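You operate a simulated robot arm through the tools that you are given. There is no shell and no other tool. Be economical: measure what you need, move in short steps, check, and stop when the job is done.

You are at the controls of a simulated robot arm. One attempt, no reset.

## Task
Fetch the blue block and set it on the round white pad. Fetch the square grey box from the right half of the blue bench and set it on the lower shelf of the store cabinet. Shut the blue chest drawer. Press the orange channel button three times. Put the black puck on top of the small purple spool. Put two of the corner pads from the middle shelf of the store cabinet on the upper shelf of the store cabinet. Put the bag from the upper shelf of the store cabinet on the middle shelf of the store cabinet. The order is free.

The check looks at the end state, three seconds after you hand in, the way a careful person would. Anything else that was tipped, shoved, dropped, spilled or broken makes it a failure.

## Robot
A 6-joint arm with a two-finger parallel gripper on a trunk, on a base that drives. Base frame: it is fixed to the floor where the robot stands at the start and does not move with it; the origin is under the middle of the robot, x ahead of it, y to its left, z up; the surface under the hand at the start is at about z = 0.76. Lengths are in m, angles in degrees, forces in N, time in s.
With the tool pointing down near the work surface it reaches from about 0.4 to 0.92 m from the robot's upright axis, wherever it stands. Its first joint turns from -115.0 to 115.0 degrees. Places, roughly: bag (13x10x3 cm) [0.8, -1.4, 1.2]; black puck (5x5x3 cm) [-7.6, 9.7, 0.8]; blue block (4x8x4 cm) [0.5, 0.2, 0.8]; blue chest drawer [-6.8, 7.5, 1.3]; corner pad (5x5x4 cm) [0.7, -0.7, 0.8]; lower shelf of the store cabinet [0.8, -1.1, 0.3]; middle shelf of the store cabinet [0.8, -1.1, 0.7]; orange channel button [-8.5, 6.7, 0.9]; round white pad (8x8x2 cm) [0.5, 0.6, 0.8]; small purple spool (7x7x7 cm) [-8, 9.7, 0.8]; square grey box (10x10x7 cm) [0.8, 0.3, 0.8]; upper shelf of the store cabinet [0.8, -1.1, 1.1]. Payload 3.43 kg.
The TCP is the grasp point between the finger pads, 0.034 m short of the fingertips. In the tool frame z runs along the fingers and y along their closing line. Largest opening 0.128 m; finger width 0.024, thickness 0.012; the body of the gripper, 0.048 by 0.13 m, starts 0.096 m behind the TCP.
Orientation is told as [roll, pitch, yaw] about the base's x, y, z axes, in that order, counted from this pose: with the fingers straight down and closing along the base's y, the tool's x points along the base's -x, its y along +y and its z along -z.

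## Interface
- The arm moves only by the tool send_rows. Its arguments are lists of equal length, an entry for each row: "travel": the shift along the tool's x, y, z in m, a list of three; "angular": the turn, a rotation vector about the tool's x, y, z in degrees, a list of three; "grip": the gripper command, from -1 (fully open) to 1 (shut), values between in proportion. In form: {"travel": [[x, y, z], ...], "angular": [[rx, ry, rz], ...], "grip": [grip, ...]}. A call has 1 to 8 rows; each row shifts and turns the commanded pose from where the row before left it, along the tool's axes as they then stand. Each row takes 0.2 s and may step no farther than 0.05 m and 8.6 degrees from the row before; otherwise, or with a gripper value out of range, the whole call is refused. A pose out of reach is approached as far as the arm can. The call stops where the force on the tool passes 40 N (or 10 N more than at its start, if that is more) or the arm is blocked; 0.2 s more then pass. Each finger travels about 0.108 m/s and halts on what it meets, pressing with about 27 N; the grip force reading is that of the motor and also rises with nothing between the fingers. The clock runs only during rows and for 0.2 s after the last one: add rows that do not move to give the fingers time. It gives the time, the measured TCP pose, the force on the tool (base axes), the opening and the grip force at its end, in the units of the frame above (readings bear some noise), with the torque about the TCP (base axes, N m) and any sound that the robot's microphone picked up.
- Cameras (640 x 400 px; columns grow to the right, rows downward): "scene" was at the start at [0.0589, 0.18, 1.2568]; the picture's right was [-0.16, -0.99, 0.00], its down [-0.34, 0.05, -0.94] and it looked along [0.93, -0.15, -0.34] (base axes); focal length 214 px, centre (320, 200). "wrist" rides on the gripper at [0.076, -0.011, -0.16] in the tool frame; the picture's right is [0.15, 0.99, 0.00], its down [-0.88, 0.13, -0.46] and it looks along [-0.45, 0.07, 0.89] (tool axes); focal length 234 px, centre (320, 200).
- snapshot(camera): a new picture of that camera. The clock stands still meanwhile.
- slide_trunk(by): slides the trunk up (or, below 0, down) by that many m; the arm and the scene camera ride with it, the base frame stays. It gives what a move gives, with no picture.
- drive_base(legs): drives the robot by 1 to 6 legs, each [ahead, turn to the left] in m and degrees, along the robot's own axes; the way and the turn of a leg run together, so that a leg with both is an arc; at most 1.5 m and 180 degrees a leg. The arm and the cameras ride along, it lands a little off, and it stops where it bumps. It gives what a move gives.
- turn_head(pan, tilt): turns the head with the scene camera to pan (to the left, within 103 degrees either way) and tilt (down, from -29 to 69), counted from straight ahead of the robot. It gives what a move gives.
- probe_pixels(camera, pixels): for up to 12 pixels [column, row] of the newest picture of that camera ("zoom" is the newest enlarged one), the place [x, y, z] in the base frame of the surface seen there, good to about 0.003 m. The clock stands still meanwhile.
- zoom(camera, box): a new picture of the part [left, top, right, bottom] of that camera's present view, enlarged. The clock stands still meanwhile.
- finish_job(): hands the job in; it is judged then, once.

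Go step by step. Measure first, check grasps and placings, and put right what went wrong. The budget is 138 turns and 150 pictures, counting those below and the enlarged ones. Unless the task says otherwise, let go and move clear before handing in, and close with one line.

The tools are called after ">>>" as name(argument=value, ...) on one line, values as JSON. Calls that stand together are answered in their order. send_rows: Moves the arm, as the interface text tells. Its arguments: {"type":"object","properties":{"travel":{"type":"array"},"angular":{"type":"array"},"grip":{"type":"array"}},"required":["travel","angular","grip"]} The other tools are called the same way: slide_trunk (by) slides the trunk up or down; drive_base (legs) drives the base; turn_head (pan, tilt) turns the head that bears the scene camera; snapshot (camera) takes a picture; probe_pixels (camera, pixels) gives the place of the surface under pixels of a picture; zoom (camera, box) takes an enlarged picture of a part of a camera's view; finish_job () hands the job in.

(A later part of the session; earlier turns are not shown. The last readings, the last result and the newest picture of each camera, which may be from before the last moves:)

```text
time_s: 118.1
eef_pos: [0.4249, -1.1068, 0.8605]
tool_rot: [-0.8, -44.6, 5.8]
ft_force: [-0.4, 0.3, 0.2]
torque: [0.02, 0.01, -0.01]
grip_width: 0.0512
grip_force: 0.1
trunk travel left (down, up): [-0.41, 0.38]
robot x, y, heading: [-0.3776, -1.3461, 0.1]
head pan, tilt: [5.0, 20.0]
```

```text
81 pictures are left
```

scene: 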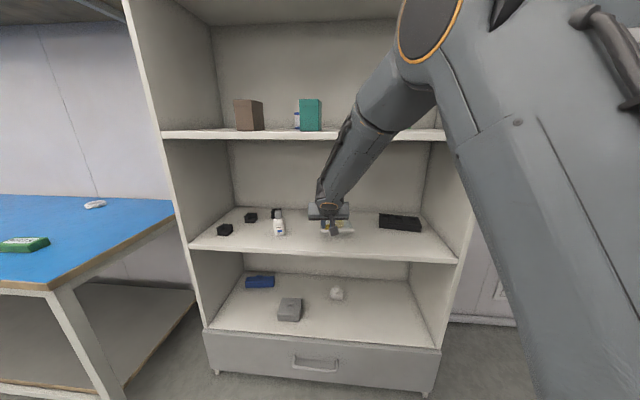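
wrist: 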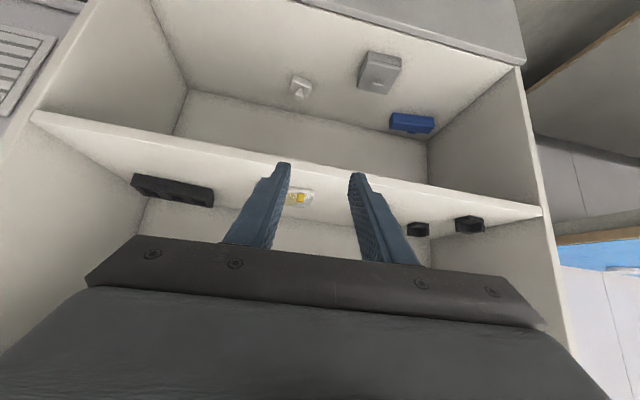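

The bag lies flat on the middle shelf. Next, pads: I'll move the base left to y≈−0.75 for a straight approach.

>>> drive_base(legs=[[0, 90], [0.6, 0], [0, -90]])

>>> send_rows(travel=[[0, -0.03, 0], [0, -0.03, 0], [0, -0.03, 0], [0, -0.03, 0], [0, -0.03, 0], [0, -0.03, 0], [0, -0.03, 0], [0, -0.03, 0]], angular=[[0, 0, 0], [0, 0, 0], [0, 0, 0], [0, 0, 0], [0, 0, 0], [0, 0, 0], [0, 0, 0], [2.1, 0, 2.1]], grip=[0, 0, 0, 0, 0, 0, 0, 0])

>>> snapshot(camera="wrist")

>>> snapshot(camera="scene")

```text
time_s: 129.0
eef_pos: [0.4291, -0.5269, 0.8604]
tool_rot: [-0.9, -44.8, 5.4]
ft_force: [0.2, 0.2, 0.1]
torque: [-0.01, -0.02, 0.02]
grip_width: 0.0511
grip_force: 0.1
trunk travel left (down, up): [-0.41, 0.38]
robot x, y, heading: [-0.3736, -0.7648, -0.0]
head pan, tilt: [5.0, 20.0]
```

```text
time_s: 130.8
eef_pos: [0.4479, -0.7663, 0.8616]
tool_rot: [-0.8, -44.7, 2.3]
ft_force: [0.1, 0.7, -1.0]
torque: [0.0, 0.01, 0.01]
grip_width: 0.0638
grip_force: 0.0
trunk travel left (down, up): [-0.41, 0.38]
robot x, y, heading: [-0.3777, -0.7616, 0.1]
head pan, tilt: [5.0, 20.0]
```

```text
80 pictures are left
```

wrist: 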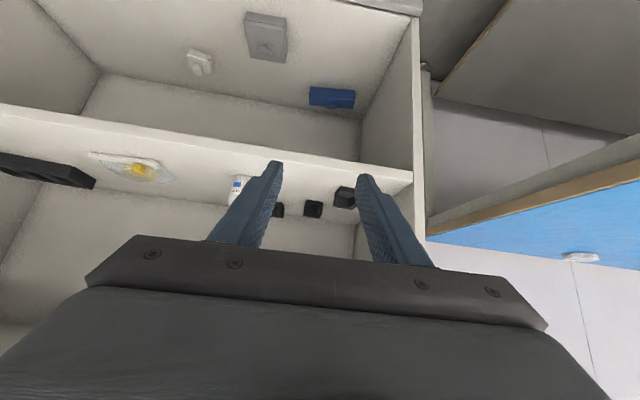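

```text
79 pictures are left
```

scene: 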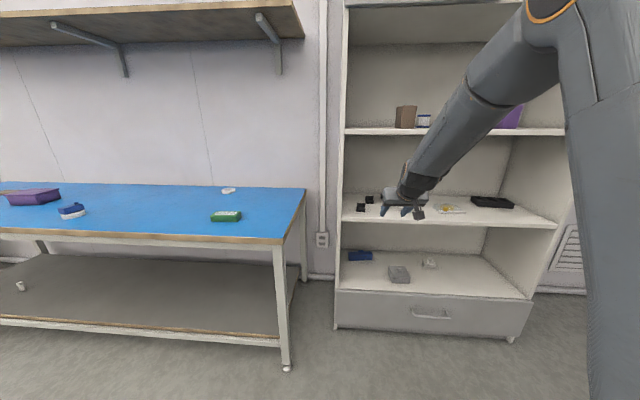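

>>> zoom(camera="wrist", box=[264, 170, 376, 240])

>>> probe_pixels(camera="zoom", pixels=[[230, 190], [325, 195], [275, 180], [278, 255], [315, 215], [400, 105], [510, 115], [450, 100], [245, 250], [320, 260]])

>>> zoom(camera="scene", box=[340, 185, 404, 225])

>>> probe_pixels(camera="zoom", pixels=[[170, 210], [250, 210], [205, 250], [260, 110], [335, 115], [300, 145], [60, 260], [240, 165]])

```text
5.71 times, centred on (320, 205) of wrist
```

zoom: 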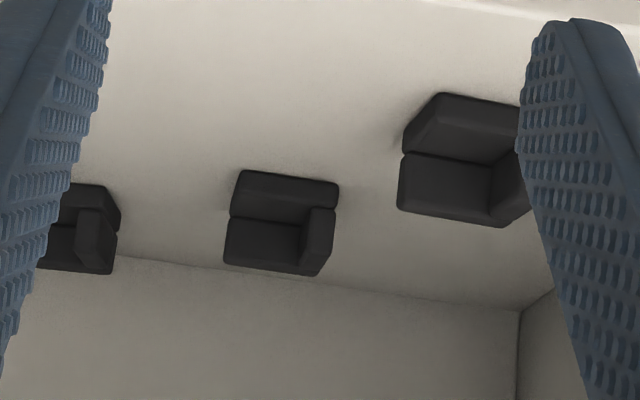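

```text
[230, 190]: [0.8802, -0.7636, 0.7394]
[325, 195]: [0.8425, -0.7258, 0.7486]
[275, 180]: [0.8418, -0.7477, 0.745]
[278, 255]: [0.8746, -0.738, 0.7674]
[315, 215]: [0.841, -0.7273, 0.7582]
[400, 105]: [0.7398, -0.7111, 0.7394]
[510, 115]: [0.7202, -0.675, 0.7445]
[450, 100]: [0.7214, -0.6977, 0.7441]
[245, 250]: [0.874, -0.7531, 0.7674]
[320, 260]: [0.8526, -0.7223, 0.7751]
```

```text
10.00 times, centred on (372, 205) of scene
```

zoom: 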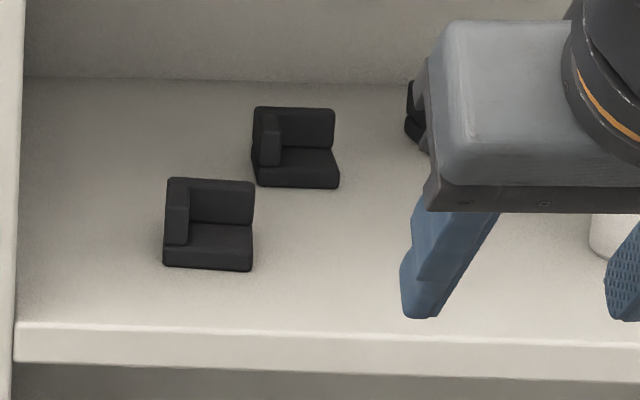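

```text
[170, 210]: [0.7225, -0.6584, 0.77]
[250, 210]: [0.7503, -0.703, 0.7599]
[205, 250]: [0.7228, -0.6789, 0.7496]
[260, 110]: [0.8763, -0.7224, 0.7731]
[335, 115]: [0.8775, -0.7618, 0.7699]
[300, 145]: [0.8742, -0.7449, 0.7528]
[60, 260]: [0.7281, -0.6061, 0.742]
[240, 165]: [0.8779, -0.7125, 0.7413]
```

Pad 2: centre (0.864,−0.743), width ~0.045; pad 1: (0.744,−0.681). To pass the forearm under the upper shelf I want it flatter, so I'll lower the trunk 0.28 and raise the hand by the same.

>>> slide_trunk(by=-0.28)

>>> send_rows(travel=[[-0.025, 0, -0.025], [-0.025, 0, -0.025], [-0.025, 0, -0.025], [-0.025, 0, -0.025], [-0.025, 0, -0.025], [-0.025, 0, -0.025], [-0.025, 0, -0.025], [-0.02, 0, -0.02]], angular=[[0, 0, 0], [0, 0, 0], [0, 0, 0], [0, 0, 0], [0, 0, 0], [0, 0, 0], [0, 0, 0], [0, 0, 0]], grip=[-0.15, -0.15, -0.15, -0.15, -0.15, -0.15, -0.15, -0.15])

>>> turn_head(pan=0, tilt=5)

>>> snapshot(camera="scene")

```text
time_s: 133.6
eef_pos: [0.4487, -0.766, 0.5841]
tool_rot: [-0.8, -44.8, 2.4]
ft_force: [0.5, 0.2, -0.7]
torque: [0.02, -0.03, 0.01]
grip_width: 0.0639
grip_force: 0.0
trunk travel left (down, up): [-0.13, 0.66]
robot x, y, heading: [-0.3745, -0.7637, -0.0]
head pan, tilt: [5.0, 20.0]
```

```text
time_s: 135.4
eef_pos: [0.4507, -0.7617, 0.86]
tool_rot: [-0.7, -44.8, 2.3]
ft_force: [0.2, 0.5, -0.4]
torque: [0.0, 0.0, 0.01]
grip_width: 0.0735
grip_force: 0.3
trunk travel left (down, up): [-0.13, 0.66]
robot x, y, heading: [-0.3735, -0.7639, -0.2]
head pan, tilt: [5.0, 20.0]
```

```text
time_s: 136.2
eef_pos: [0.4523, -0.7618, 0.8595]
tool_rot: [-0.8, -44.7, 2.3]
ft_force: [0.6, 0.5, -0.5]
torque: [0.0, 0.01, 0.0]
grip_width: 0.0737
grip_force: 0.2
trunk travel left (down, up): [-0.13, 0.66]
robot x, y, heading: [-0.3737, -0.7661, -0.2]
head pan, tilt: [0.0, 5.0]
```

```text
76 pictures are left
```

scene: 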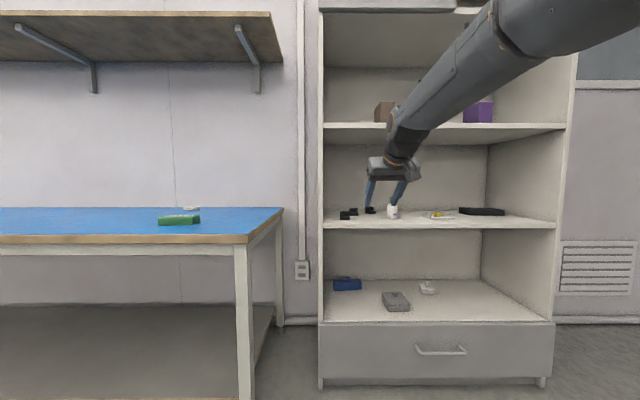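

I'll probe points along the forearm to know its real slope.

>>> probe_pixels(camera="scene", pixels=[[395, 155], [395, 110], [410, 125], [430, 80], [450, 70], [470, 35], [500, 20], [540, 20], [430, 125], [480, 80]])

```text
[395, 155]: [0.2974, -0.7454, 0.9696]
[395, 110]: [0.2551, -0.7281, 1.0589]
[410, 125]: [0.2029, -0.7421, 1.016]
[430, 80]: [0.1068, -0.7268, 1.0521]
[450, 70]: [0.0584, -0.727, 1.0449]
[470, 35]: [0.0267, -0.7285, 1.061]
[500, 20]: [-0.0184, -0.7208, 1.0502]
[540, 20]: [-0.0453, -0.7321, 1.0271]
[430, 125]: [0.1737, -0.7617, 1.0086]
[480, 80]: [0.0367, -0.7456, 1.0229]
```

The forearm is nearly level with its top at z≈1.06, under the shelf (1.11). I'll align y, lower slightly and drive in to just short of pad 2.

>>> send_rows(travel=[[0.0125, 0.01, 0.0125], [0.0125, 0.008, 0.0125], [0, 0, 0]], angular=[[0, 0, 0], [1.5, 0, 1.5], [0, 0, 0]], grip=[-0.15, -0.15, -0.15])

>>> drive_base(legs=[[0.33, 0]])

>>> snapshot(camera="wrist")

>>> snapshot(camera="scene")

```text
time_s: 137.0
eef_pos: [0.4487, -0.7455, 0.825]
tool_rot: [-0.8, -44.8, 0.3]
ft_force: [0.0, 0.4, 1.0]
torque: [0.01, 0.04, -0.01]
grip_width: 0.0738
grip_force: 0.0
trunk travel left (down, up): [-0.13, 0.66]
robot x, y, heading: [-0.3729, -0.76, -0.5]
head pan, tilt: [0.0, 5.0]
```

```text
time_s: 139.2
eef_pos: [0.7893, -0.7437, 0.8242]
tool_rot: [-0.8, -44.8, 0.4]
ft_force: [0.3, 1.2, 0.4]
torque: [0.02, 0.01, 0.02]
grip_width: 0.0736
grip_force: 0.0
trunk travel left (down, up): [-0.13, 0.66]
robot x, y, heading: [-0.0362, -0.7659, -0.4]
head pan, tilt: [0.0, 5.0]
```

```text
75 pictures are left
```

wrist: 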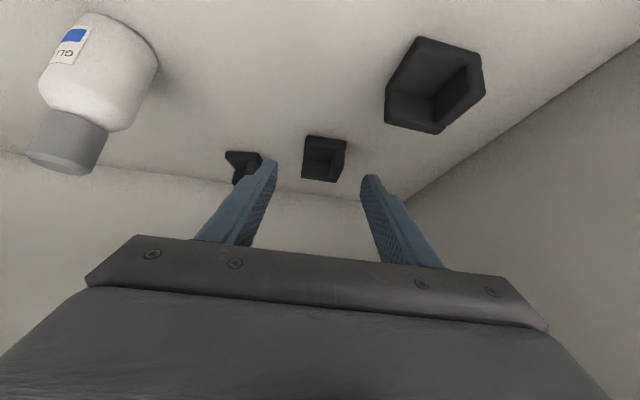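

```text
74 pictures are left
```

scene: 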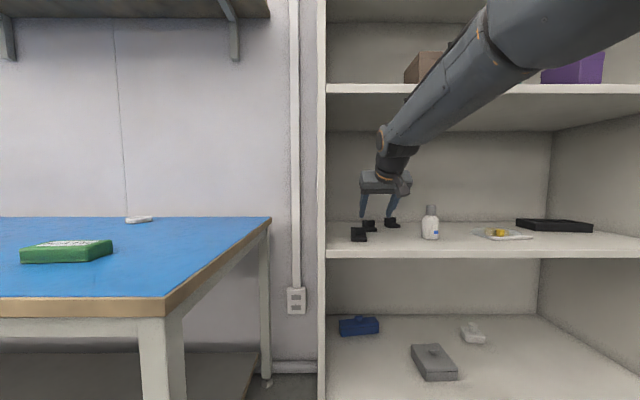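

>>> zoom(camera="wrist", box=[272, 120, 368, 180])

>>> probe_pixels(camera="zoom", pixels=[[230, 120], [350, 110], [470, 130], [205, 200], [210, 370], [410, 395], [480, 200], [440, 170], [300, 250], [225, 160], [460, 150]])

```text
6.67 times, centred on (320, 150) of wrist
```

zoom: 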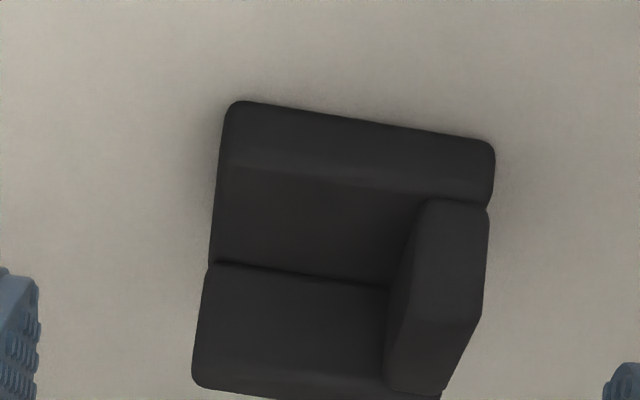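

```text
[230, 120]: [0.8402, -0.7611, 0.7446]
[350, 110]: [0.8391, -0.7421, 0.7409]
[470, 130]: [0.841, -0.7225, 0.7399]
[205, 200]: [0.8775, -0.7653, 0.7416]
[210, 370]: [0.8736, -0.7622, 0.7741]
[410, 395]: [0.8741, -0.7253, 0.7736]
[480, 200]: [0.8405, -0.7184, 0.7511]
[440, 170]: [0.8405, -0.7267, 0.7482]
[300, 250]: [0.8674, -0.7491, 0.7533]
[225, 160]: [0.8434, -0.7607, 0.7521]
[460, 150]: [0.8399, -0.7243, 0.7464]
```

Pad 2 is square to me: y −0.763…−0.717, x 0.840…0.885. I'll slide along the fingers to TCP (0.848, −0.7405, 0.774) and close.

>>> send_rows(travel=[[-0.0032, 0.0015, 0.0385], [-0.0032, 0.0015, 0.0383], [0, 0, 0], [0, 0, 0], [0, 0, 0], [0, 0, 0]], angular=[[0, 0, 0], [0, 0, 0], [0, 0, 0], [0, 0, 0], [0, 0, 0], [0, 0, 0]], grip=[-0.15, -0.15, -0.15, 1, 1, 1])

>>> zoom(camera="wrist", box=[224, 100, 416, 220])

>>> snapshot(camera="scene")

```text
time_s: 140.6
eef_pos: [0.8463, -0.7388, 0.7738]
tool_rot: [-0.8, -44.9, 0.5]
ft_force: [0.9, 2.6, 8.0]
torque: [0.27, -0.17, -0.03]
grip_width: 0.0437
grip_force: 27.2
trunk travel left (down, up): [-0.13, 0.66]
robot x, y, heading: [-0.0346, -0.7661, 0.1]
head pan, tilt: [0.0, 5.0]
```

```text
3.33 times, centred on (320, 160) of wrist
```

zoom: 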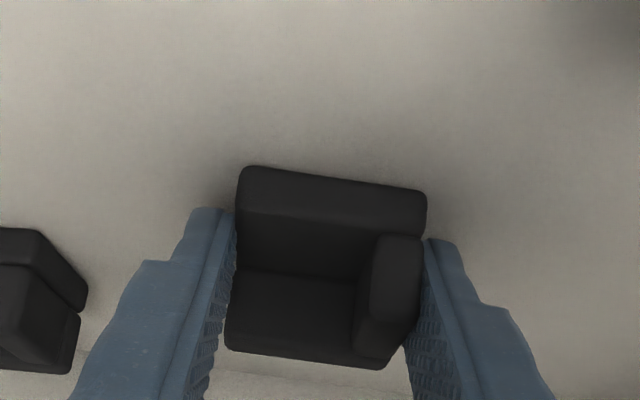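

```text
71 pictures are left
```

scene: 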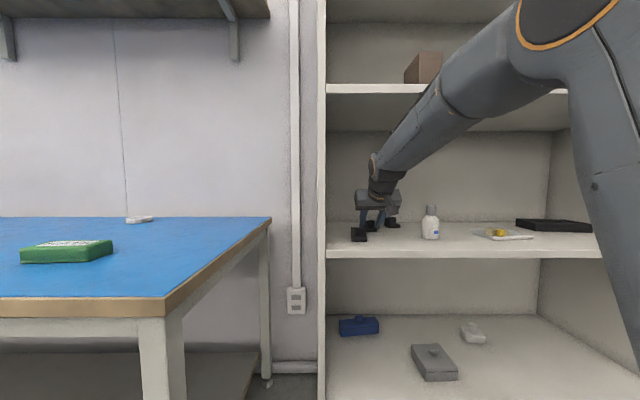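

Held (0.0437). I'll lift 5 cm, check, and back out.

>>> send_rows(travel=[[-0.014, 0, -0.014], [-0.021, 0, -0.021], [0, 0, 0]], angular=[[0, 0, 0], [0, 0, 0], [0, 0, 0]], grip=[1, 1, 1])

>>> drive_base(legs=[[-0.42, 0]])

>>> snapshot(camera="wrist")

```text
time_s: 141.4
eef_pos: [0.8459, -0.7392, 0.8225]
tool_rot: [-0.9, -44.7, 0.4]
ft_force: [0.0, -1.0, 0.6]
torque: [0.0, -0.02, 0.0]
grip_width: 0.0438
grip_force: 27.1
trunk travel left (down, up): [-0.13, 0.66]
robot x, y, heading: [-0.04, -0.7619, 0.1]
head pan, tilt: [0.0, 5.0]
```

```text
time_s: 144.0
eef_pos: [0.4317, -0.7403, 0.8225]
tool_rot: [-0.8, -44.8, 0.3]
ft_force: [1.1, 0.1, 0.8]
torque: [-0.02, -0.02, -0.01]
grip_width: 0.0436
grip_force: 27.4
trunk travel left (down, up): [-0.13, 0.66]
robot x, y, heading: [-0.45, -0.7666, 0.1]
head pan, tilt: [0.0, 5.0]
```

```text
70 pictures are left
```

wrist: 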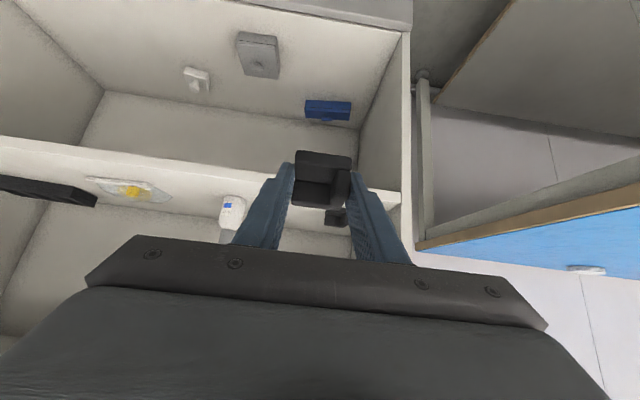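

Pad is held level. I'll raise the trunk 0.4 and move right to y≈−1.4.

>>> slide_trunk(by=0.4)

>>> drive_base(legs=[[0, -90], [0.66, 0], [0, 90]])

>>> turn_head(pan=5, tilt=15)

>>> snapshot(camera="scene")

>>> snapshot(camera="wrist")

```text
time_s: 147.8
eef_pos: [0.4327, -0.7417, 1.2227]
tool_rot: [-0.8, -44.8, 0.3]
ft_force: [-0.3, 0.3, -0.1]
torque: [0.02, 0.02, 0.0]
grip_width: 0.0435
grip_force: 27.1
trunk travel left (down, up): [-0.53, 0.26]
robot x, y, heading: [-0.4519, -0.7653, 0.0]
head pan, tilt: [0.0, 5.0]
```

```text
time_s: 159.1
eef_pos: [0.4293, -1.3989, 1.2215]
tool_rot: [-0.9, -44.8, 0.2]
ft_force: [1.0, -1.0, -0.2]
torque: [0.02, -0.05, -0.07]
grip_width: 0.0437
grip_force: 26.9
trunk travel left (down, up): [-0.53, 0.26]
robot x, y, heading: [-0.4532, -1.416, -0.3]
head pan, tilt: [0.0, 5.0]
```

```text
time_s: 159.8
eef_pos: [0.4293, -1.4001, 1.222]
tool_rot: [-0.8, -44.8, 0.2]
ft_force: [-0.2, 0.2, 0.2]
torque: [-0.01, -0.01, 0.01]
grip_width: 0.0436
grip_force: 26.9
trunk travel left (down, up): [-0.53, 0.26]
robot x, y, heading: [-0.453, -1.4168, -0.1]
head pan, tilt: [5.0, 15.0]
```

```text
69 pictures are left
```

scene: 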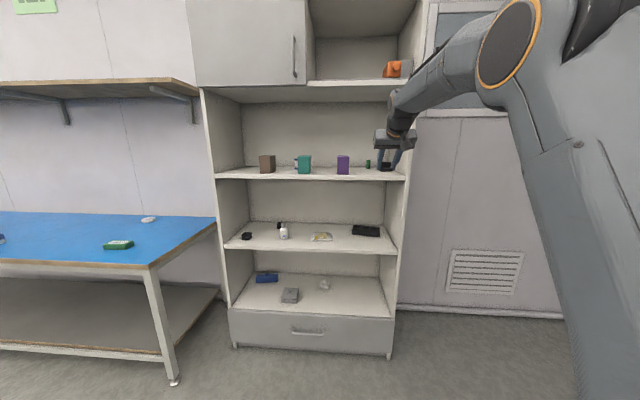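

```text
68 pictures are left
```

wrist: 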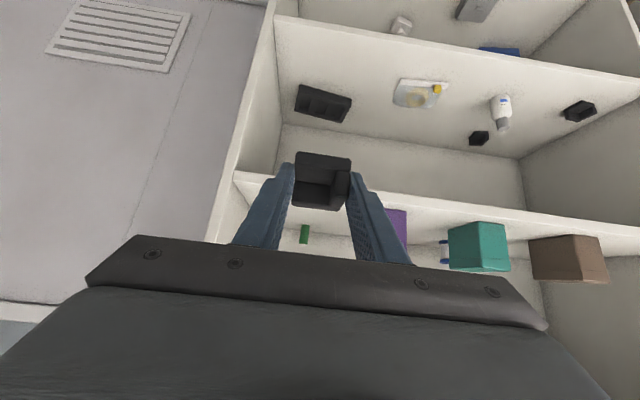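

Pad is opposite the emptied spot at the right end. I'll shift 2.5 cm right, drive in, then lower.

>>> send_rows(travel=[[0, -0.025, 0], [0, 0, 0]], angular=[[0, 0, 0], [0, 0, 0]], grip=[1, 1])

>>> drive_base(legs=[[0.33, 0]])

>>> snapshot(camera="wrist")

>>> zoom(camera="scene", box=[300, 80, 492, 200])

```text
time_s: 160.4
eef_pos: [0.429, -1.4248, 1.224]
tool_rot: [-0.8, -44.8, 0.3]
ft_force: [-0.7, -0.4, -0.1]
torque: [0.0, 0.03, -0.02]
grip_width: 0.0438
grip_force: 27.2
trunk travel left (down, up): [-0.53, 0.26]
robot x, y, heading: [-0.4536, -1.4189, -0.3]
head pan, tilt: [5.0, 15.0]
```

```text
time_s: 162.6
eef_pos: [0.7556, -1.4225, 1.2233]
tool_rot: [-0.8, -44.8, 0.4]
ft_force: [0.1, -0.4, -0.4]
torque: [0.0, 0.01, 0.01]
grip_width: 0.0435
grip_force: 28.0
trunk travel left (down, up): [-0.53, 0.26]
robot x, y, heading: [-0.1262, -1.4172, -0.2]
head pan, tilt: [5.0, 15.0]
```

```text
67 pictures are left
```

wrist: 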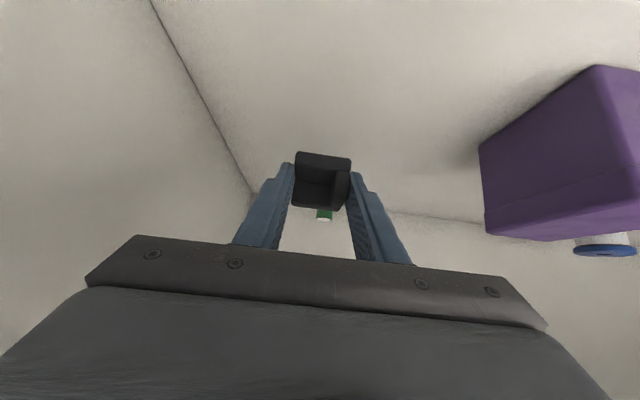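

```text
3.33 times, centred on (396, 140) of scene
```

zoom: 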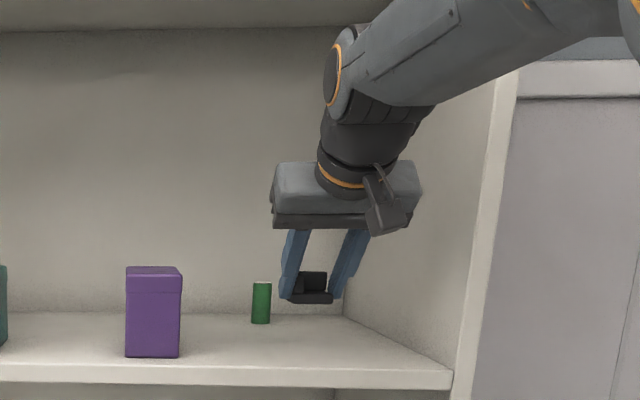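

Clear. Lowering to TCP z≈1.176, watching force.

>>> send_rows(travel=[[0.016, 0, 0.016], [0.013, 0, 0.013], [0.0035, 0, 0.0035], [0, 0, 0], [0, 0, 0]], angular=[[0, 0, 0], [0, 0, 0], [0, 0, 0], [0, 0, 0], [0, 0, 0]], grip=[1, 1, 1, 1, 1])

>>> zoom(camera="wrist", box=[224, 100, 416, 220])

```text
time_s: 163.8
eef_pos: [0.7556, -1.4229, 1.177]
tool_rot: [-0.8, -44.7, 0.3]
ft_force: [-1.1, -0.9, 0.0]
torque: [0.0, 0.01, -0.02]
grip_width: 0.0439
grip_force: 27.1
trunk travel left (down, up): [-0.53, 0.26]
robot x, y, heading: [-0.127, -1.4181, 0.0]
head pan, tilt: [5.0, 15.0]
```

```text
3.33 times, centred on (320, 160) of wrist
```

zoom: 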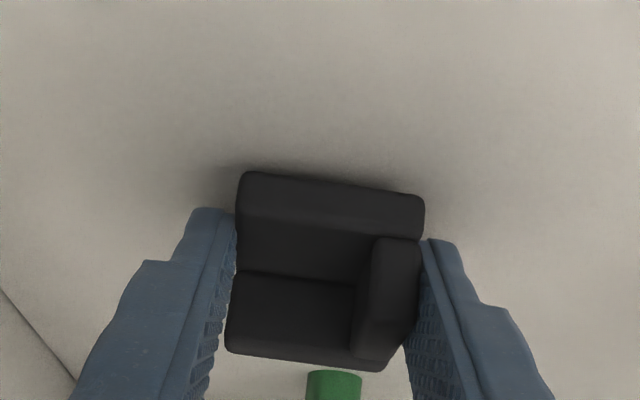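

>>> send_rows(travel=[[0.0013, 0, 0.0013], [0, 0, 0], [0, 0, 0], [0, 0, 0], [-0.014, 0, -0.014], [-0.02, 0, -0.02]], angular=[[0, 0, 0], [0, 0, 0], [0, 0, 0], [0, 0, 0], [0, 0, 0], [0, 0, 0]], grip=[1, 0.3, -0.15, -0.15, -0.15, -0.15])

>>> zoom(camera="wrist", box=[180, 60, 436, 220])

>>> probe_pixels(camera="zoom", pixels=[[340, 75], [300, 70], [480, 150], [560, 200], [100, 130]])

```text
time_s: 165.2
eef_pos: [0.755, -1.4219, 1.2226]
tool_rot: [-0.8, -44.8, 0.4]
ft_force: [1.2, -0.7, 0.0]
torque: [0.02, 0.0, 0.0]
grip_width: 0.0734
grip_force: 0.0
trunk travel left (down, up): [-0.53, 0.26]
robot x, y, heading: [-0.1263, -1.418, 0.1]
head pan, tilt: [5.0, 15.0]
```

```text
2.50 times, centred on (308, 140) of wrist
```

zoom: 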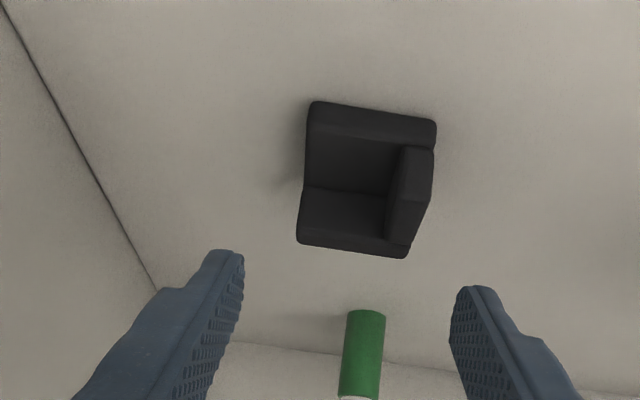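

```text
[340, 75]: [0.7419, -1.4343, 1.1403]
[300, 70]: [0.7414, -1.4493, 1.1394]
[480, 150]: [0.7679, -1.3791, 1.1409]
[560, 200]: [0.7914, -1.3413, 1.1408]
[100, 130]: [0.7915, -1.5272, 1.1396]
```

First pad stands on the upper shelf. I'll back out and go for pad 1 at (0.744, −0.681).

>>> drive_base(legs=[[-0.33, 0], [0, 90], [0.737, 0], [0, -90]])

>>> slide_trunk(by=-0.4)

>>> snapshot(camera="wrist")

>>> snapshot(camera="scene")

```text
time_s: 178.6
eef_pos: [0.4236, -0.6545, 1.2244]
tool_rot: [-0.8, -44.8, 1.7]
ft_force: [1.2, -0.4, 0.2]
torque: [0.01, 0.0, 0.01]
grip_width: 0.0736
grip_force: 0.1
trunk travel left (down, up): [-0.53, 0.26]
robot x, y, heading: [-0.4565, -0.6703, 1.4]
head pan, tilt: [5.0, 15.0]
```

```text
time_s: 182.4
eef_pos: [0.4238, -0.6538, 0.8236]
tool_rot: [-0.8, -44.7, 1.6]
ft_force: [0.6, 0.3, 0.2]
torque: [0.0, 0.01, -0.02]
grip_width: 0.0736
grip_force: 0.0
trunk travel left (down, up): [-0.13, 0.66]
robot x, y, heading: [-0.4557, -0.6721, 1.3]
head pan, tilt: [5.0, 15.0]
```

```text
63 pictures are left
```

wrist: 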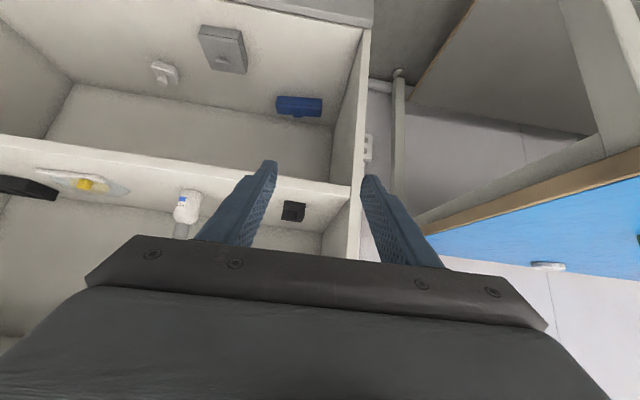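

```text
62 pictures are left
```

scene: 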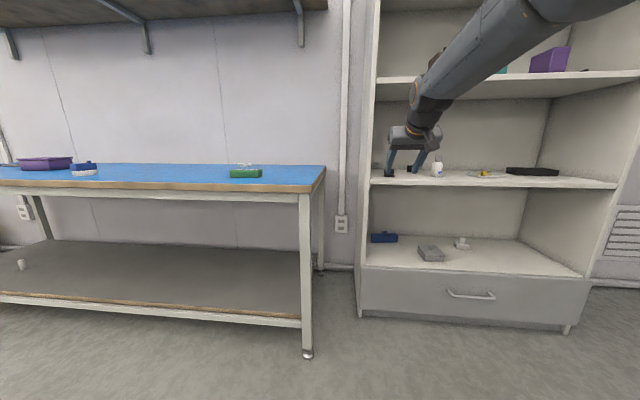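

I'll shift right 2.8 cm and measure pad 1 and the side panel precisely.

>>> send_rows(travel=[[0, -0.03, 0], [0, 0, 0]], angular=[[0, 0, 0], [1, 0, 1]], grip=[-0.15, -0.15])

>>> drive_base(legs=[[0.15, -1.3]])

>>> zoom(camera="wrist", box=[256, 130, 384, 210])

>>> probe_pixels(camera="zoom", pixels=[[320, 200], [270, 200], [360, 200], [310, 160], [380, 170], [440, 200], [500, 180], [250, 230], [340, 250], [420, 100]])

```text
time_s: 183.1
eef_pos: [0.4253, -0.686, 0.824]
tool_rot: [-0.8, -44.8, 0.2]
ft_force: [0.3, -0.6, 0.6]
torque: [0.0, 0.0, 0.0]
grip_width: 0.0736
grip_force: 0.1
trunk travel left (down, up): [-0.13, 0.66]
robot x, y, heading: [-0.4539, -0.6715, 1.2]
head pan, tilt: [5.0, 15.0]
```

```text
time_s: 184.4
eef_pos: [0.5744, -0.7047, 0.825]
tool_rot: [-0.9, -44.8, -1.2]
ft_force: [0.0, -1.2, 0.9]
torque: [0.01, 0.01, -0.03]
grip_width: 0.0738
grip_force: 0.1
trunk travel left (down, up): [-0.13, 0.66]
robot x, y, heading: [-0.3054, -0.6707, -0.3]
head pan, tilt: [5.0, 15.0]
```

```text
5.00 times, centred on (320, 170) of wrist
```

zoom: 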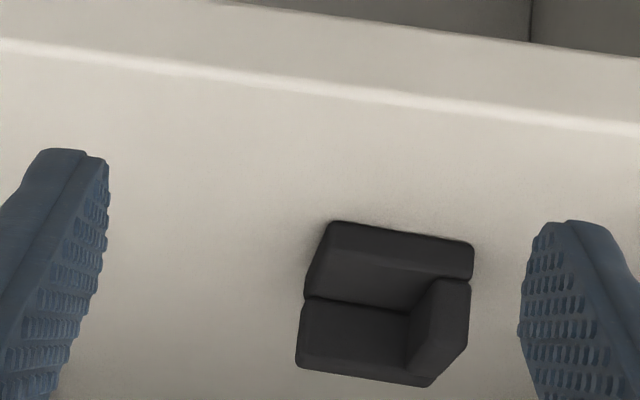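

```text
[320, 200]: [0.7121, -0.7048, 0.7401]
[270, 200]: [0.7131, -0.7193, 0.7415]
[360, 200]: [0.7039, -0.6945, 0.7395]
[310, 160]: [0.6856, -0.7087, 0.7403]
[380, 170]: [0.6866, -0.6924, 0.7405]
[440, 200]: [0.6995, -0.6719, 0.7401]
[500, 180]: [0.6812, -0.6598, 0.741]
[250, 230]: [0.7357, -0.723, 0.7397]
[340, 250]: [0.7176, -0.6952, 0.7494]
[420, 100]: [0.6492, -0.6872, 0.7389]
```

>>> probe_pixels(camera="zoom", pixels=[[335, 230], [400, 240], [465, 250], [310, 280], [470, 270], [305, 355], [425, 378], [300, 310], [465, 330], [320, 255]])

>>> snapshot(camera="wrist")

>>> probe_pixels(camera="wrist", pixels=[[375, 150], [385, 160], [395, 170], [410, 165], [420, 150], [370, 210]])

```text
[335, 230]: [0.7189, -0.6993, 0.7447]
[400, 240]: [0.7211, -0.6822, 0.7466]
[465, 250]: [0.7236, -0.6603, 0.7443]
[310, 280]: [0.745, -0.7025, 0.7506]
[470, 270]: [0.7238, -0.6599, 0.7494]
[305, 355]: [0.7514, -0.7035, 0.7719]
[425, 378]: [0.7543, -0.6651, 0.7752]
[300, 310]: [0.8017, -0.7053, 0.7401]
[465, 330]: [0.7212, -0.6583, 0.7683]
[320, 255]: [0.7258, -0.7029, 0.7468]
```

```text
60 pictures are left
```

wrist: 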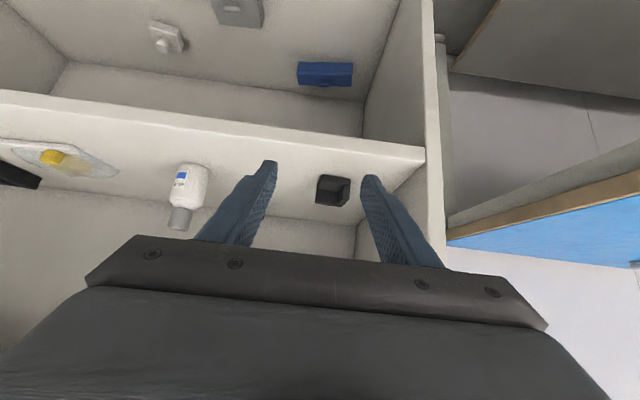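

```text
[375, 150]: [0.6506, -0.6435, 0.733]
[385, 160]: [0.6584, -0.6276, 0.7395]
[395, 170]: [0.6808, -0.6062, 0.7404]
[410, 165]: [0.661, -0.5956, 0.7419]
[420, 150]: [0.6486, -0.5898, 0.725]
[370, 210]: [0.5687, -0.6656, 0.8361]
```

Pad 1: centre (0.743,−0.681), yaw ≈ −7°; side panel inner face y≈−0.59, leaving enough room. I'll align, drive 0.09 closer and check.

>>> send_rows(travel=[[0, 0.026, 0], [0, 0, 0]], angular=[[3.9, 0, 3.9], [0, 0, 0]], grip=[-0.15, -0.15])

>>> drive_base(legs=[[0.09, 0]])

>>> snapshot(camera="wrist")

>>> snapshot(camera="scene")

```text
time_s: 185.0
eef_pos: [0.5755, -0.6781, 0.8239]
tool_rot: [-0.8, -44.9, -6.9]
ft_force: [-0.1, 0.2, 0.2]
torque: [-0.03, -0.02, -0.03]
grip_width: 0.0737
grip_force: 0.0
trunk travel left (down, up): [-0.13, 0.66]
robot x, y, heading: [-0.3067, -0.6708, -0.3]
head pan, tilt: [5.0, 15.0]
```

```text
time_s: 186.1
eef_pos: [0.6669, -0.678, 0.8235]
tool_rot: [-0.9, -44.8, -6.7]
ft_force: [0.2, 0.3, -0.5]
torque: [-0.01, -0.01, 0.02]
grip_width: 0.0738
grip_force: 0.2
trunk travel left (down, up): [-0.13, 0.66]
robot x, y, heading: [-0.2149, -0.6681, -0.4]
head pan, tilt: [5.0, 15.0]
```

```text
59 pictures are left
```

wrist: 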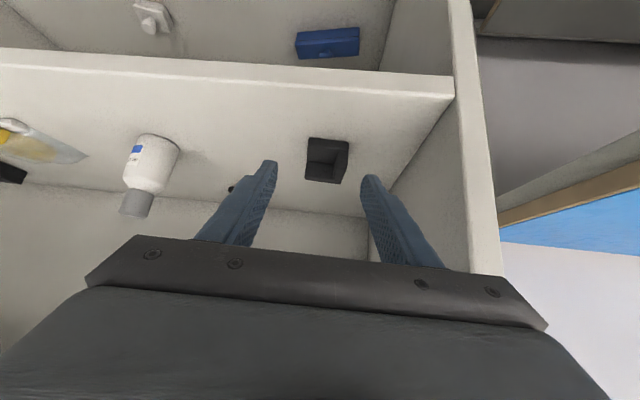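

```text
58 pictures are left
```

scene: 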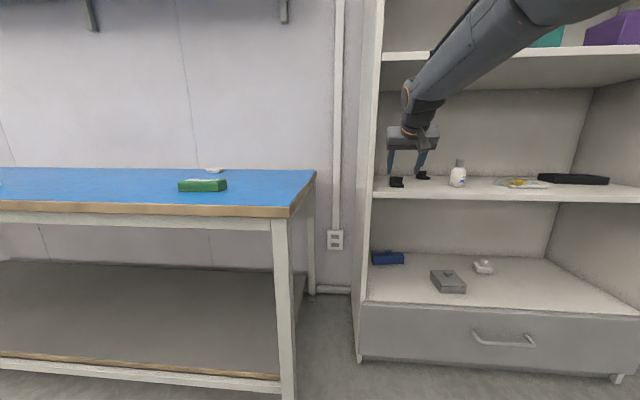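

>>> send_rows(travel=[[-0.0037, 0.003, 0.0385], [-0.0037, 0.003, 0.0385], [0, 0, 0], [0, 0, 0], [0, 0, 0], [0, 0, 0]], angular=[[0, 0, 0], [0, 0, 0], [0, 0, 0], [0, 0, 0], [0, 0, 0], [0, 0, 0]], grip=[-0.15, -0.15, -0.15, 1, 1, 1])

>>> zoom(camera="wrist", box=[224, 100, 416, 220])

```text
time_s: 187.5
eef_pos: [0.7254, -0.6796, 0.773]
tool_rot: [-0.9, -44.9, -6.7]
ft_force: [0.2, -0.1, 1.3]
torque: [0.03, -0.03, 0.02]
grip_width: 0.044
grip_force: 26.8
trunk travel left (down, up): [-0.13, 0.66]
robot x, y, heading: [-0.2141, -0.672, -0.2]
head pan, tilt: [5.0, 15.0]
```

```text
3.33 times, centred on (320, 160) of wrist
```

zoom: 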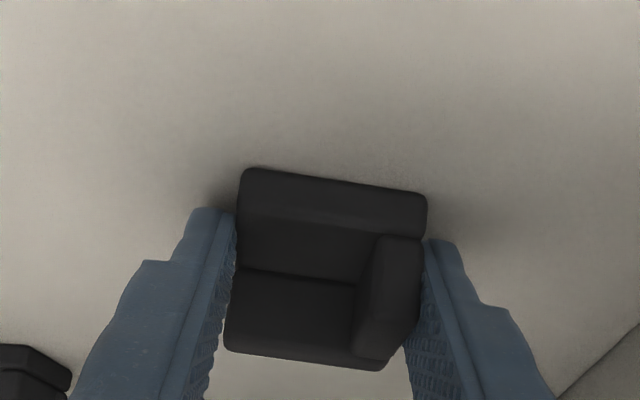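

Held (0.044). Lift, back out, raise the trunk, and carry to the right end of the upper shelf.

>>> send_rows(travel=[[-0.014, 0, -0.014], [-0.021, 0, -0.021], [0, 0, 0]], angular=[[0, 0, 0], [0, 0, 0], [0, 0, 0]], grip=[1, 1, 1])

>>> drive_base(legs=[[-0.3, 0]])

>>> slide_trunk(by=0.4)

>>> drive_base(legs=[[0, -90], [0.66, 0], [0, 90]])

>>> snapshot(camera="wrist")

```text
time_s: 188.3
eef_pos: [0.7266, -0.6807, 0.8215]
tool_rot: [-0.8, -44.8, -6.7]
ft_force: [-0.8, 0.2, -0.1]
torque: [-0.02, 0.01, 0.02]
grip_width: 0.0439
grip_force: 27.6
trunk travel left (down, up): [-0.13, 0.66]
robot x, y, heading: [-0.2164, -0.6726, -0.3]
head pan, tilt: [5.0, 15.0]
```

```text
time_s: 190.4
eef_pos: [0.427, -0.6782, 0.8204]
tool_rot: [-0.9, -44.8, -6.5]
ft_force: [-0.1, 0.4, -0.8]
torque: [0.01, 0.02, 0.02]
grip_width: 0.0438
grip_force: 27.2
trunk travel left (down, up): [-0.13, 0.66]
robot x, y, heading: [-0.5146, -0.6694, -0.1]
head pan, tilt: [5.0, 15.0]
```

```text
time_s: 194.2
eef_pos: [0.4271, -0.679, 1.2217]
tool_rot: [-0.8, -44.8, -6.6]
ft_force: [-0.1, 0.2, 0.2]
torque: [-0.04, 0.01, 0.01]
grip_width: 0.0437
grip_force: 26.9
trunk travel left (down, up): [-0.53, 0.26]
robot x, y, heading: [-0.5118, -0.67, -0.0]
head pan, tilt: [5.0, 15.0]
```

```text
time_s: 205.6
eef_pos: [0.418, -1.3341, 1.2218]
tool_rot: [-1.0, -44.8, -6.0]
ft_force: [0.6, -0.4, -1.3]
torque: [0.0, -0.02, -0.01]
grip_width: 0.044
grip_force: 26.8
trunk travel left (down, up): [-0.53, 0.26]
robot x, y, heading: [-0.5222, -1.3399, 0.5]
head pan, tilt: [5.0, 15.0]
```

```text
56 pictures are left
```

wrist: 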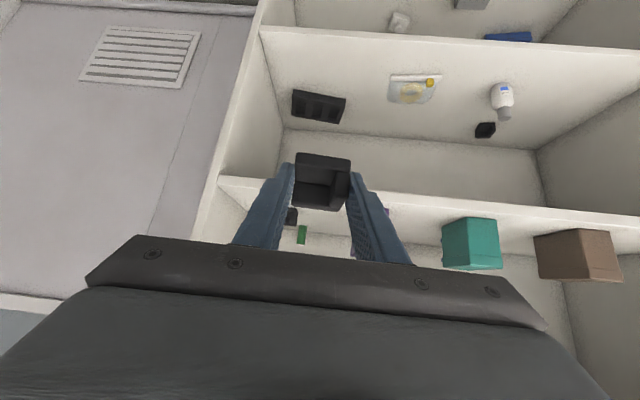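

I'll square the yaw and drive 0.29 in.

>>> send_rows(travel=[[0, -0.002, 0], [0, 0, 0]], angular=[[-4, 0, -4], [0, 0, 0]], grip=[1, 1])

>>> drive_base(legs=[[0.29, 0]])

>>> snapshot(camera="wrist")

>>> zoom(camera="scene", box=[300, 80, 492, 200])

```text
time_s: 206.2
eef_pos: [0.4182, -1.3357, 1.2207]
tool_rot: [-0.9, -44.9, -0.4]
ft_force: [0.7, 0.2, 0.5]
torque: [-0.02, 0.01, 0.04]
grip_width: 0.0437
grip_force: 26.7
trunk travel left (down, up): [-0.53, 0.26]
robot x, y, heading: [-0.525, -1.3349, 0.8]
head pan, tilt: [5.0, 15.0]
```

```text
time_s: 208.2
eef_pos: [0.7062, -1.3317, 1.2205]
tool_rot: [-0.8, -44.8, -0.3]
ft_force: [-0.3, -0.2, 0.4]
torque: [0.02, -0.01, -0.03]
grip_width: 0.0439
grip_force: 26.9
trunk travel left (down, up): [-0.53, 0.26]
robot x, y, heading: [-0.2328, -1.3316, 0.4]
head pan, tilt: [5.0, 15.0]
```

```text
55 pictures are left
```

wrist: 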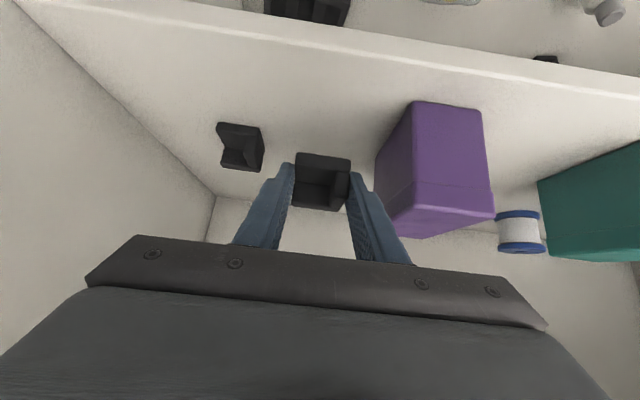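

```text
3.33 times, centred on (396, 140) of scene
```

zoom: 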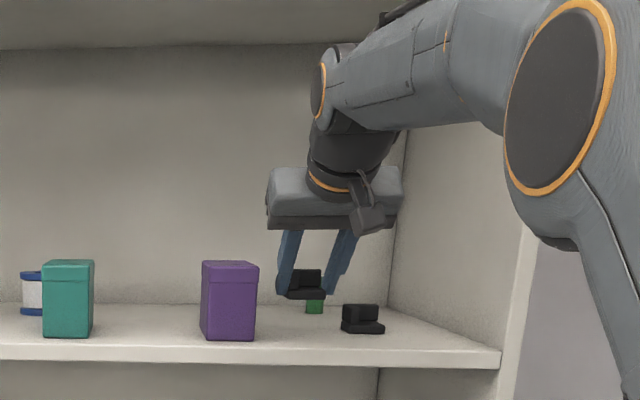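

>>> probe_pixels(camera="wrist", pixels=[[380, 165], [410, 112], [385, 185], [262, 150], [245, 168], [415, 105]])

```text
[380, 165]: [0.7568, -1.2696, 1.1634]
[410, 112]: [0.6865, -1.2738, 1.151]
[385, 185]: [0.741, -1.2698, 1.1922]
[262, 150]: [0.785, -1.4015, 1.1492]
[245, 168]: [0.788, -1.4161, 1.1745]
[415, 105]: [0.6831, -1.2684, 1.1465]
```

Purple edge is at y −1.270 and the first pad at −1.40; I'm centred between. Lowering, then opening only slightly.

>>> send_rows(travel=[[0.016, 0, 0.016], [0.013, 0, 0.013], [0.0035, 0, 0.0035], [0, 0, 0], [0, 0, 0]], angular=[[0, 0, 0], [0, 0, 0], [0, 0, 0], [0, 0, 0], [0, 0, 0]], grip=[1, 1, 1, 1, 1])

>>> send_rows(travel=[[0.0005, 0, 0.0005], [0, 0, 0], [0, 0, 0], [-0.014, 0, -0.014], [-0.02, 0, -0.02], [-0.01, 0, -0.01]], angular=[[0, 0, 0], [0, 0, 0], [0, 0, 0], [0, 0, 0], [0, 0, 0], [0, 0, 0]], grip=[1, 0.14, 0.14, 0.14, 0.14, 0.14])

>>> snapshot(camera="wrist")

```text
time_s: 209.4
eef_pos: [0.7062, -1.3326, 1.175]
tool_rot: [-0.8, -44.7, -0.3]
ft_force: [-0.1, -0.2, -0.3]
torque: [-0.02, 0.04, -0.03]
grip_width: 0.0436
grip_force: 26.5
trunk travel left (down, up): [-0.53, 0.26]
robot x, y, heading: [-0.2367, -1.3321, 0.4]
head pan, tilt: [5.0, 15.0]
```

```text
time_s: 210.8
eef_pos: [0.7057, -1.334, 1.238]
tool_rot: [-0.7, -44.7, -0.3]
ft_force: [-0.6, -0.3, 0.2]
torque: [0.02, 0.0, 0.01]
grip_width: 0.0552
grip_force: 0.1
trunk travel left (down, up): [-0.53, 0.26]
robot x, y, heading: [-0.2354, -1.3325, 0.3]
head pan, tilt: [5.0, 15.0]
```

```text
53 pictures are left
```

wrist: 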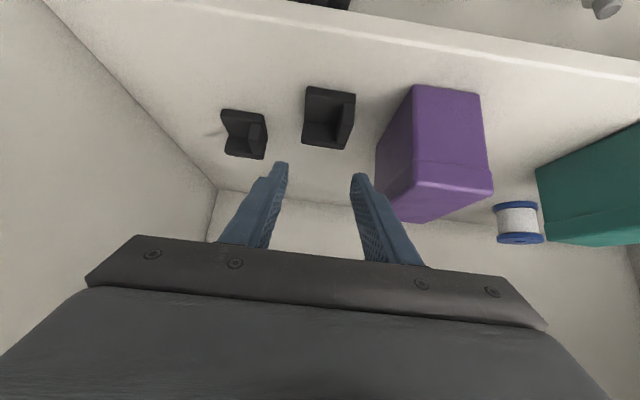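

Both pads stand on the upper shelf. Cabinet work is finished; I'll back out, fold the arm in, and look toward the far area.

>>> drive_base(legs=[[-0.5, 0]])

>>> send_rows(travel=[[0.03, 0, -0.03], [0.03, 0, -0.03], [0.03, 0, -0.03], [0.03, 0, -0.03], [0.03, 0, -0.03], [0.03, 0, -0.03], [0, 0, 0]], angular=[[0, 0, 0], [0, 7.5, 0], [0, 7.5, 0], [0, 7.5, 0], [0, 7.5, 0], [0, 7.5, 0], [0, 7.5, 0]], grip=[0.14, 0.14, 0.14, 0.14, 0.14, 0.14, 0.14])

>>> turn_head(pan=0, tilt=20)

>>> snapshot(camera="scene")

>>> turn_head(pan=100, tilt=5)

>>> snapshot(camera="scene")

```text
time_s: 213.7
eef_pos: [0.2138, -1.3408, 1.2385]
tool_rot: [-0.8, -44.8, -0.5]
ft_force: [-0.1, 0.1, -0.1]
torque: [0.0, -0.01, 0.02]
grip_width: 0.0549
grip_force: 0.1
trunk travel left (down, up): [-0.53, 0.26]
robot x, y, heading: [-0.7283, -1.3342, 0.3]
head pan, tilt: [5.0, 15.0]
```

```text
time_s: 215.3
eef_pos: [-0.0333, -1.3356, 1.2939]
tool_rot: [-0.6, 0.3, -1.1]
ft_force: [-1.2, -0.2, 0.5]
torque: [0.05, -0.1, 0.03]
grip_width: 0.0549
grip_force: 0.0
trunk travel left (down, up): [-0.53, 0.26]
robot x, y, heading: [-0.727, -1.3365, 0.6]
head pan, tilt: [5.0, 15.0]
```

```text
time_s: 216.0
eef_pos: [-0.0317, -1.3352, 1.2924]
tool_rot: [-0.6, 0.2, -1.1]
ft_force: [0.2, 0.0, -0.4]
torque: [0.0, 0.0, 0.0]
grip_width: 0.0552
grip_force: 0.0
trunk travel left (down, up): [-0.53, 0.26]
robot x, y, heading: [-0.7289, -1.3402, 0.3]
head pan, tilt: [0.0, 20.0]
```

```text
52 pictures are left
```

scene: 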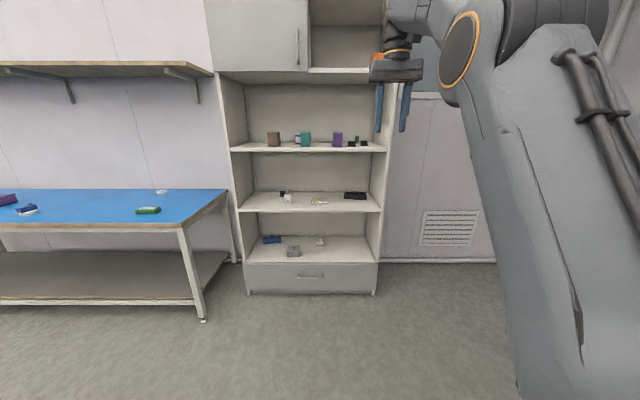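

```text
time_s: 217.7
eef_pos: [-0.0321, -1.3359, 1.2924]
tool_rot: [-0.6, 0.2, -1.1]
ft_force: [0.5, 0.5, 0.0]
torque: [0.01, 0.01, -0.01]
grip_width: 0.0549
grip_force: 0.0
trunk travel left (down, up): [-0.53, 0.26]
robot x, y, heading: [-0.7263, -1.3361, 0.5]
head pan, tilt: [100.0, 5.0]
```

```text
51 pictures are left
```

scene: 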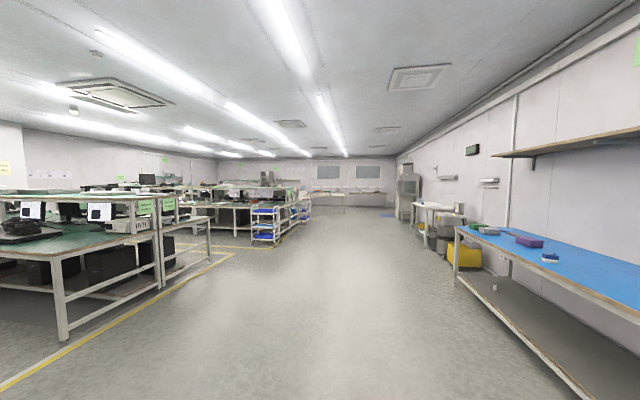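

The cabinet is as required. An open aisle runs along +y; I'll probe for the tables' positions along it.

>>> probe_pixels(camera="scene", pixels=[[68, 335], [165, 285], [210, 260], [255, 243], [278, 240], [308, 218], [345, 208], [330, 200], [400, 218], [420, 232], [450, 262], [375, 205]])

>>> zoom(camera="scene", box=[160, 150, 480, 270])

```text
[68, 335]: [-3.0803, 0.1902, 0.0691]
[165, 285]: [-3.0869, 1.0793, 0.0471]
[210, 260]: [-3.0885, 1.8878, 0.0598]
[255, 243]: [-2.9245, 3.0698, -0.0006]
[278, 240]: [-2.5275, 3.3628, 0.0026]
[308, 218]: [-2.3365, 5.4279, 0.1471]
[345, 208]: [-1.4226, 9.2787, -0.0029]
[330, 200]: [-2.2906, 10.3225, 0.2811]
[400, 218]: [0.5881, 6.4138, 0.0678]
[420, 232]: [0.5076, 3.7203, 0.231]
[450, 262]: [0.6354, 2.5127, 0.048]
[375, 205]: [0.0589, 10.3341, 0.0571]
```

```text
2.00 times, centred on (320, 210) of scene
```

zoom: 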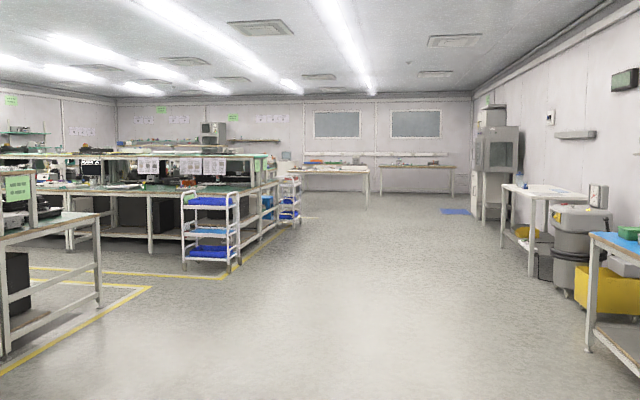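

The aisle is clear at x≈−0.75 up to y≈8. I'll turn left and drive along it.

>>> drive_base(legs=[[0, 90], [1.5, 0], [1.5, 0], [1.5, 0], [1.5, 0], [1.5, 0]])

>>> turn_head(pan=60, tilt=8)

>>> snapshot(camera="scene")

```text
time_s: 257.0
eef_pos: [-0.7583, 6.8444, 1.2925]
tool_rot: [-0.7, 0.1, 88.6]
ft_force: [-0.6, 0.1, -0.4]
torque: [-0.03, 0.01, -0.01]
grip_width: 0.055
grip_force: 0.0
trunk travel left (down, up): [-0.53, 0.26]
robot x, y, heading: [-0.7609, 6.1502, 90.0]
head pan, tilt: [100.0, 5.0]
```

```text
time_s: 258.1
eef_pos: [-0.7592, 6.8454, 1.2927]
tool_rot: [-0.5, 0.2, 88.5]
ft_force: [0.5, 0.4, -0.5]
torque: [0.02, -0.03, -0.03]
grip_width: 0.055
grip_force: 0.0
trunk travel left (down, up): [-0.53, 0.26]
robot x, y, heading: [-0.7585, 6.1512, 90.1]
head pan, tilt: [60.0, 8.0]
```

```text
49 pictures are left
```

scene: 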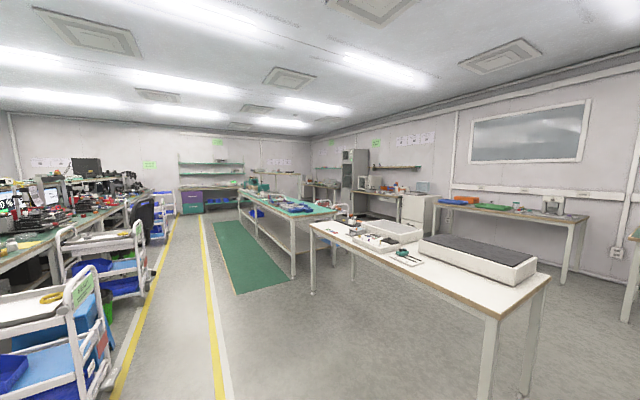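

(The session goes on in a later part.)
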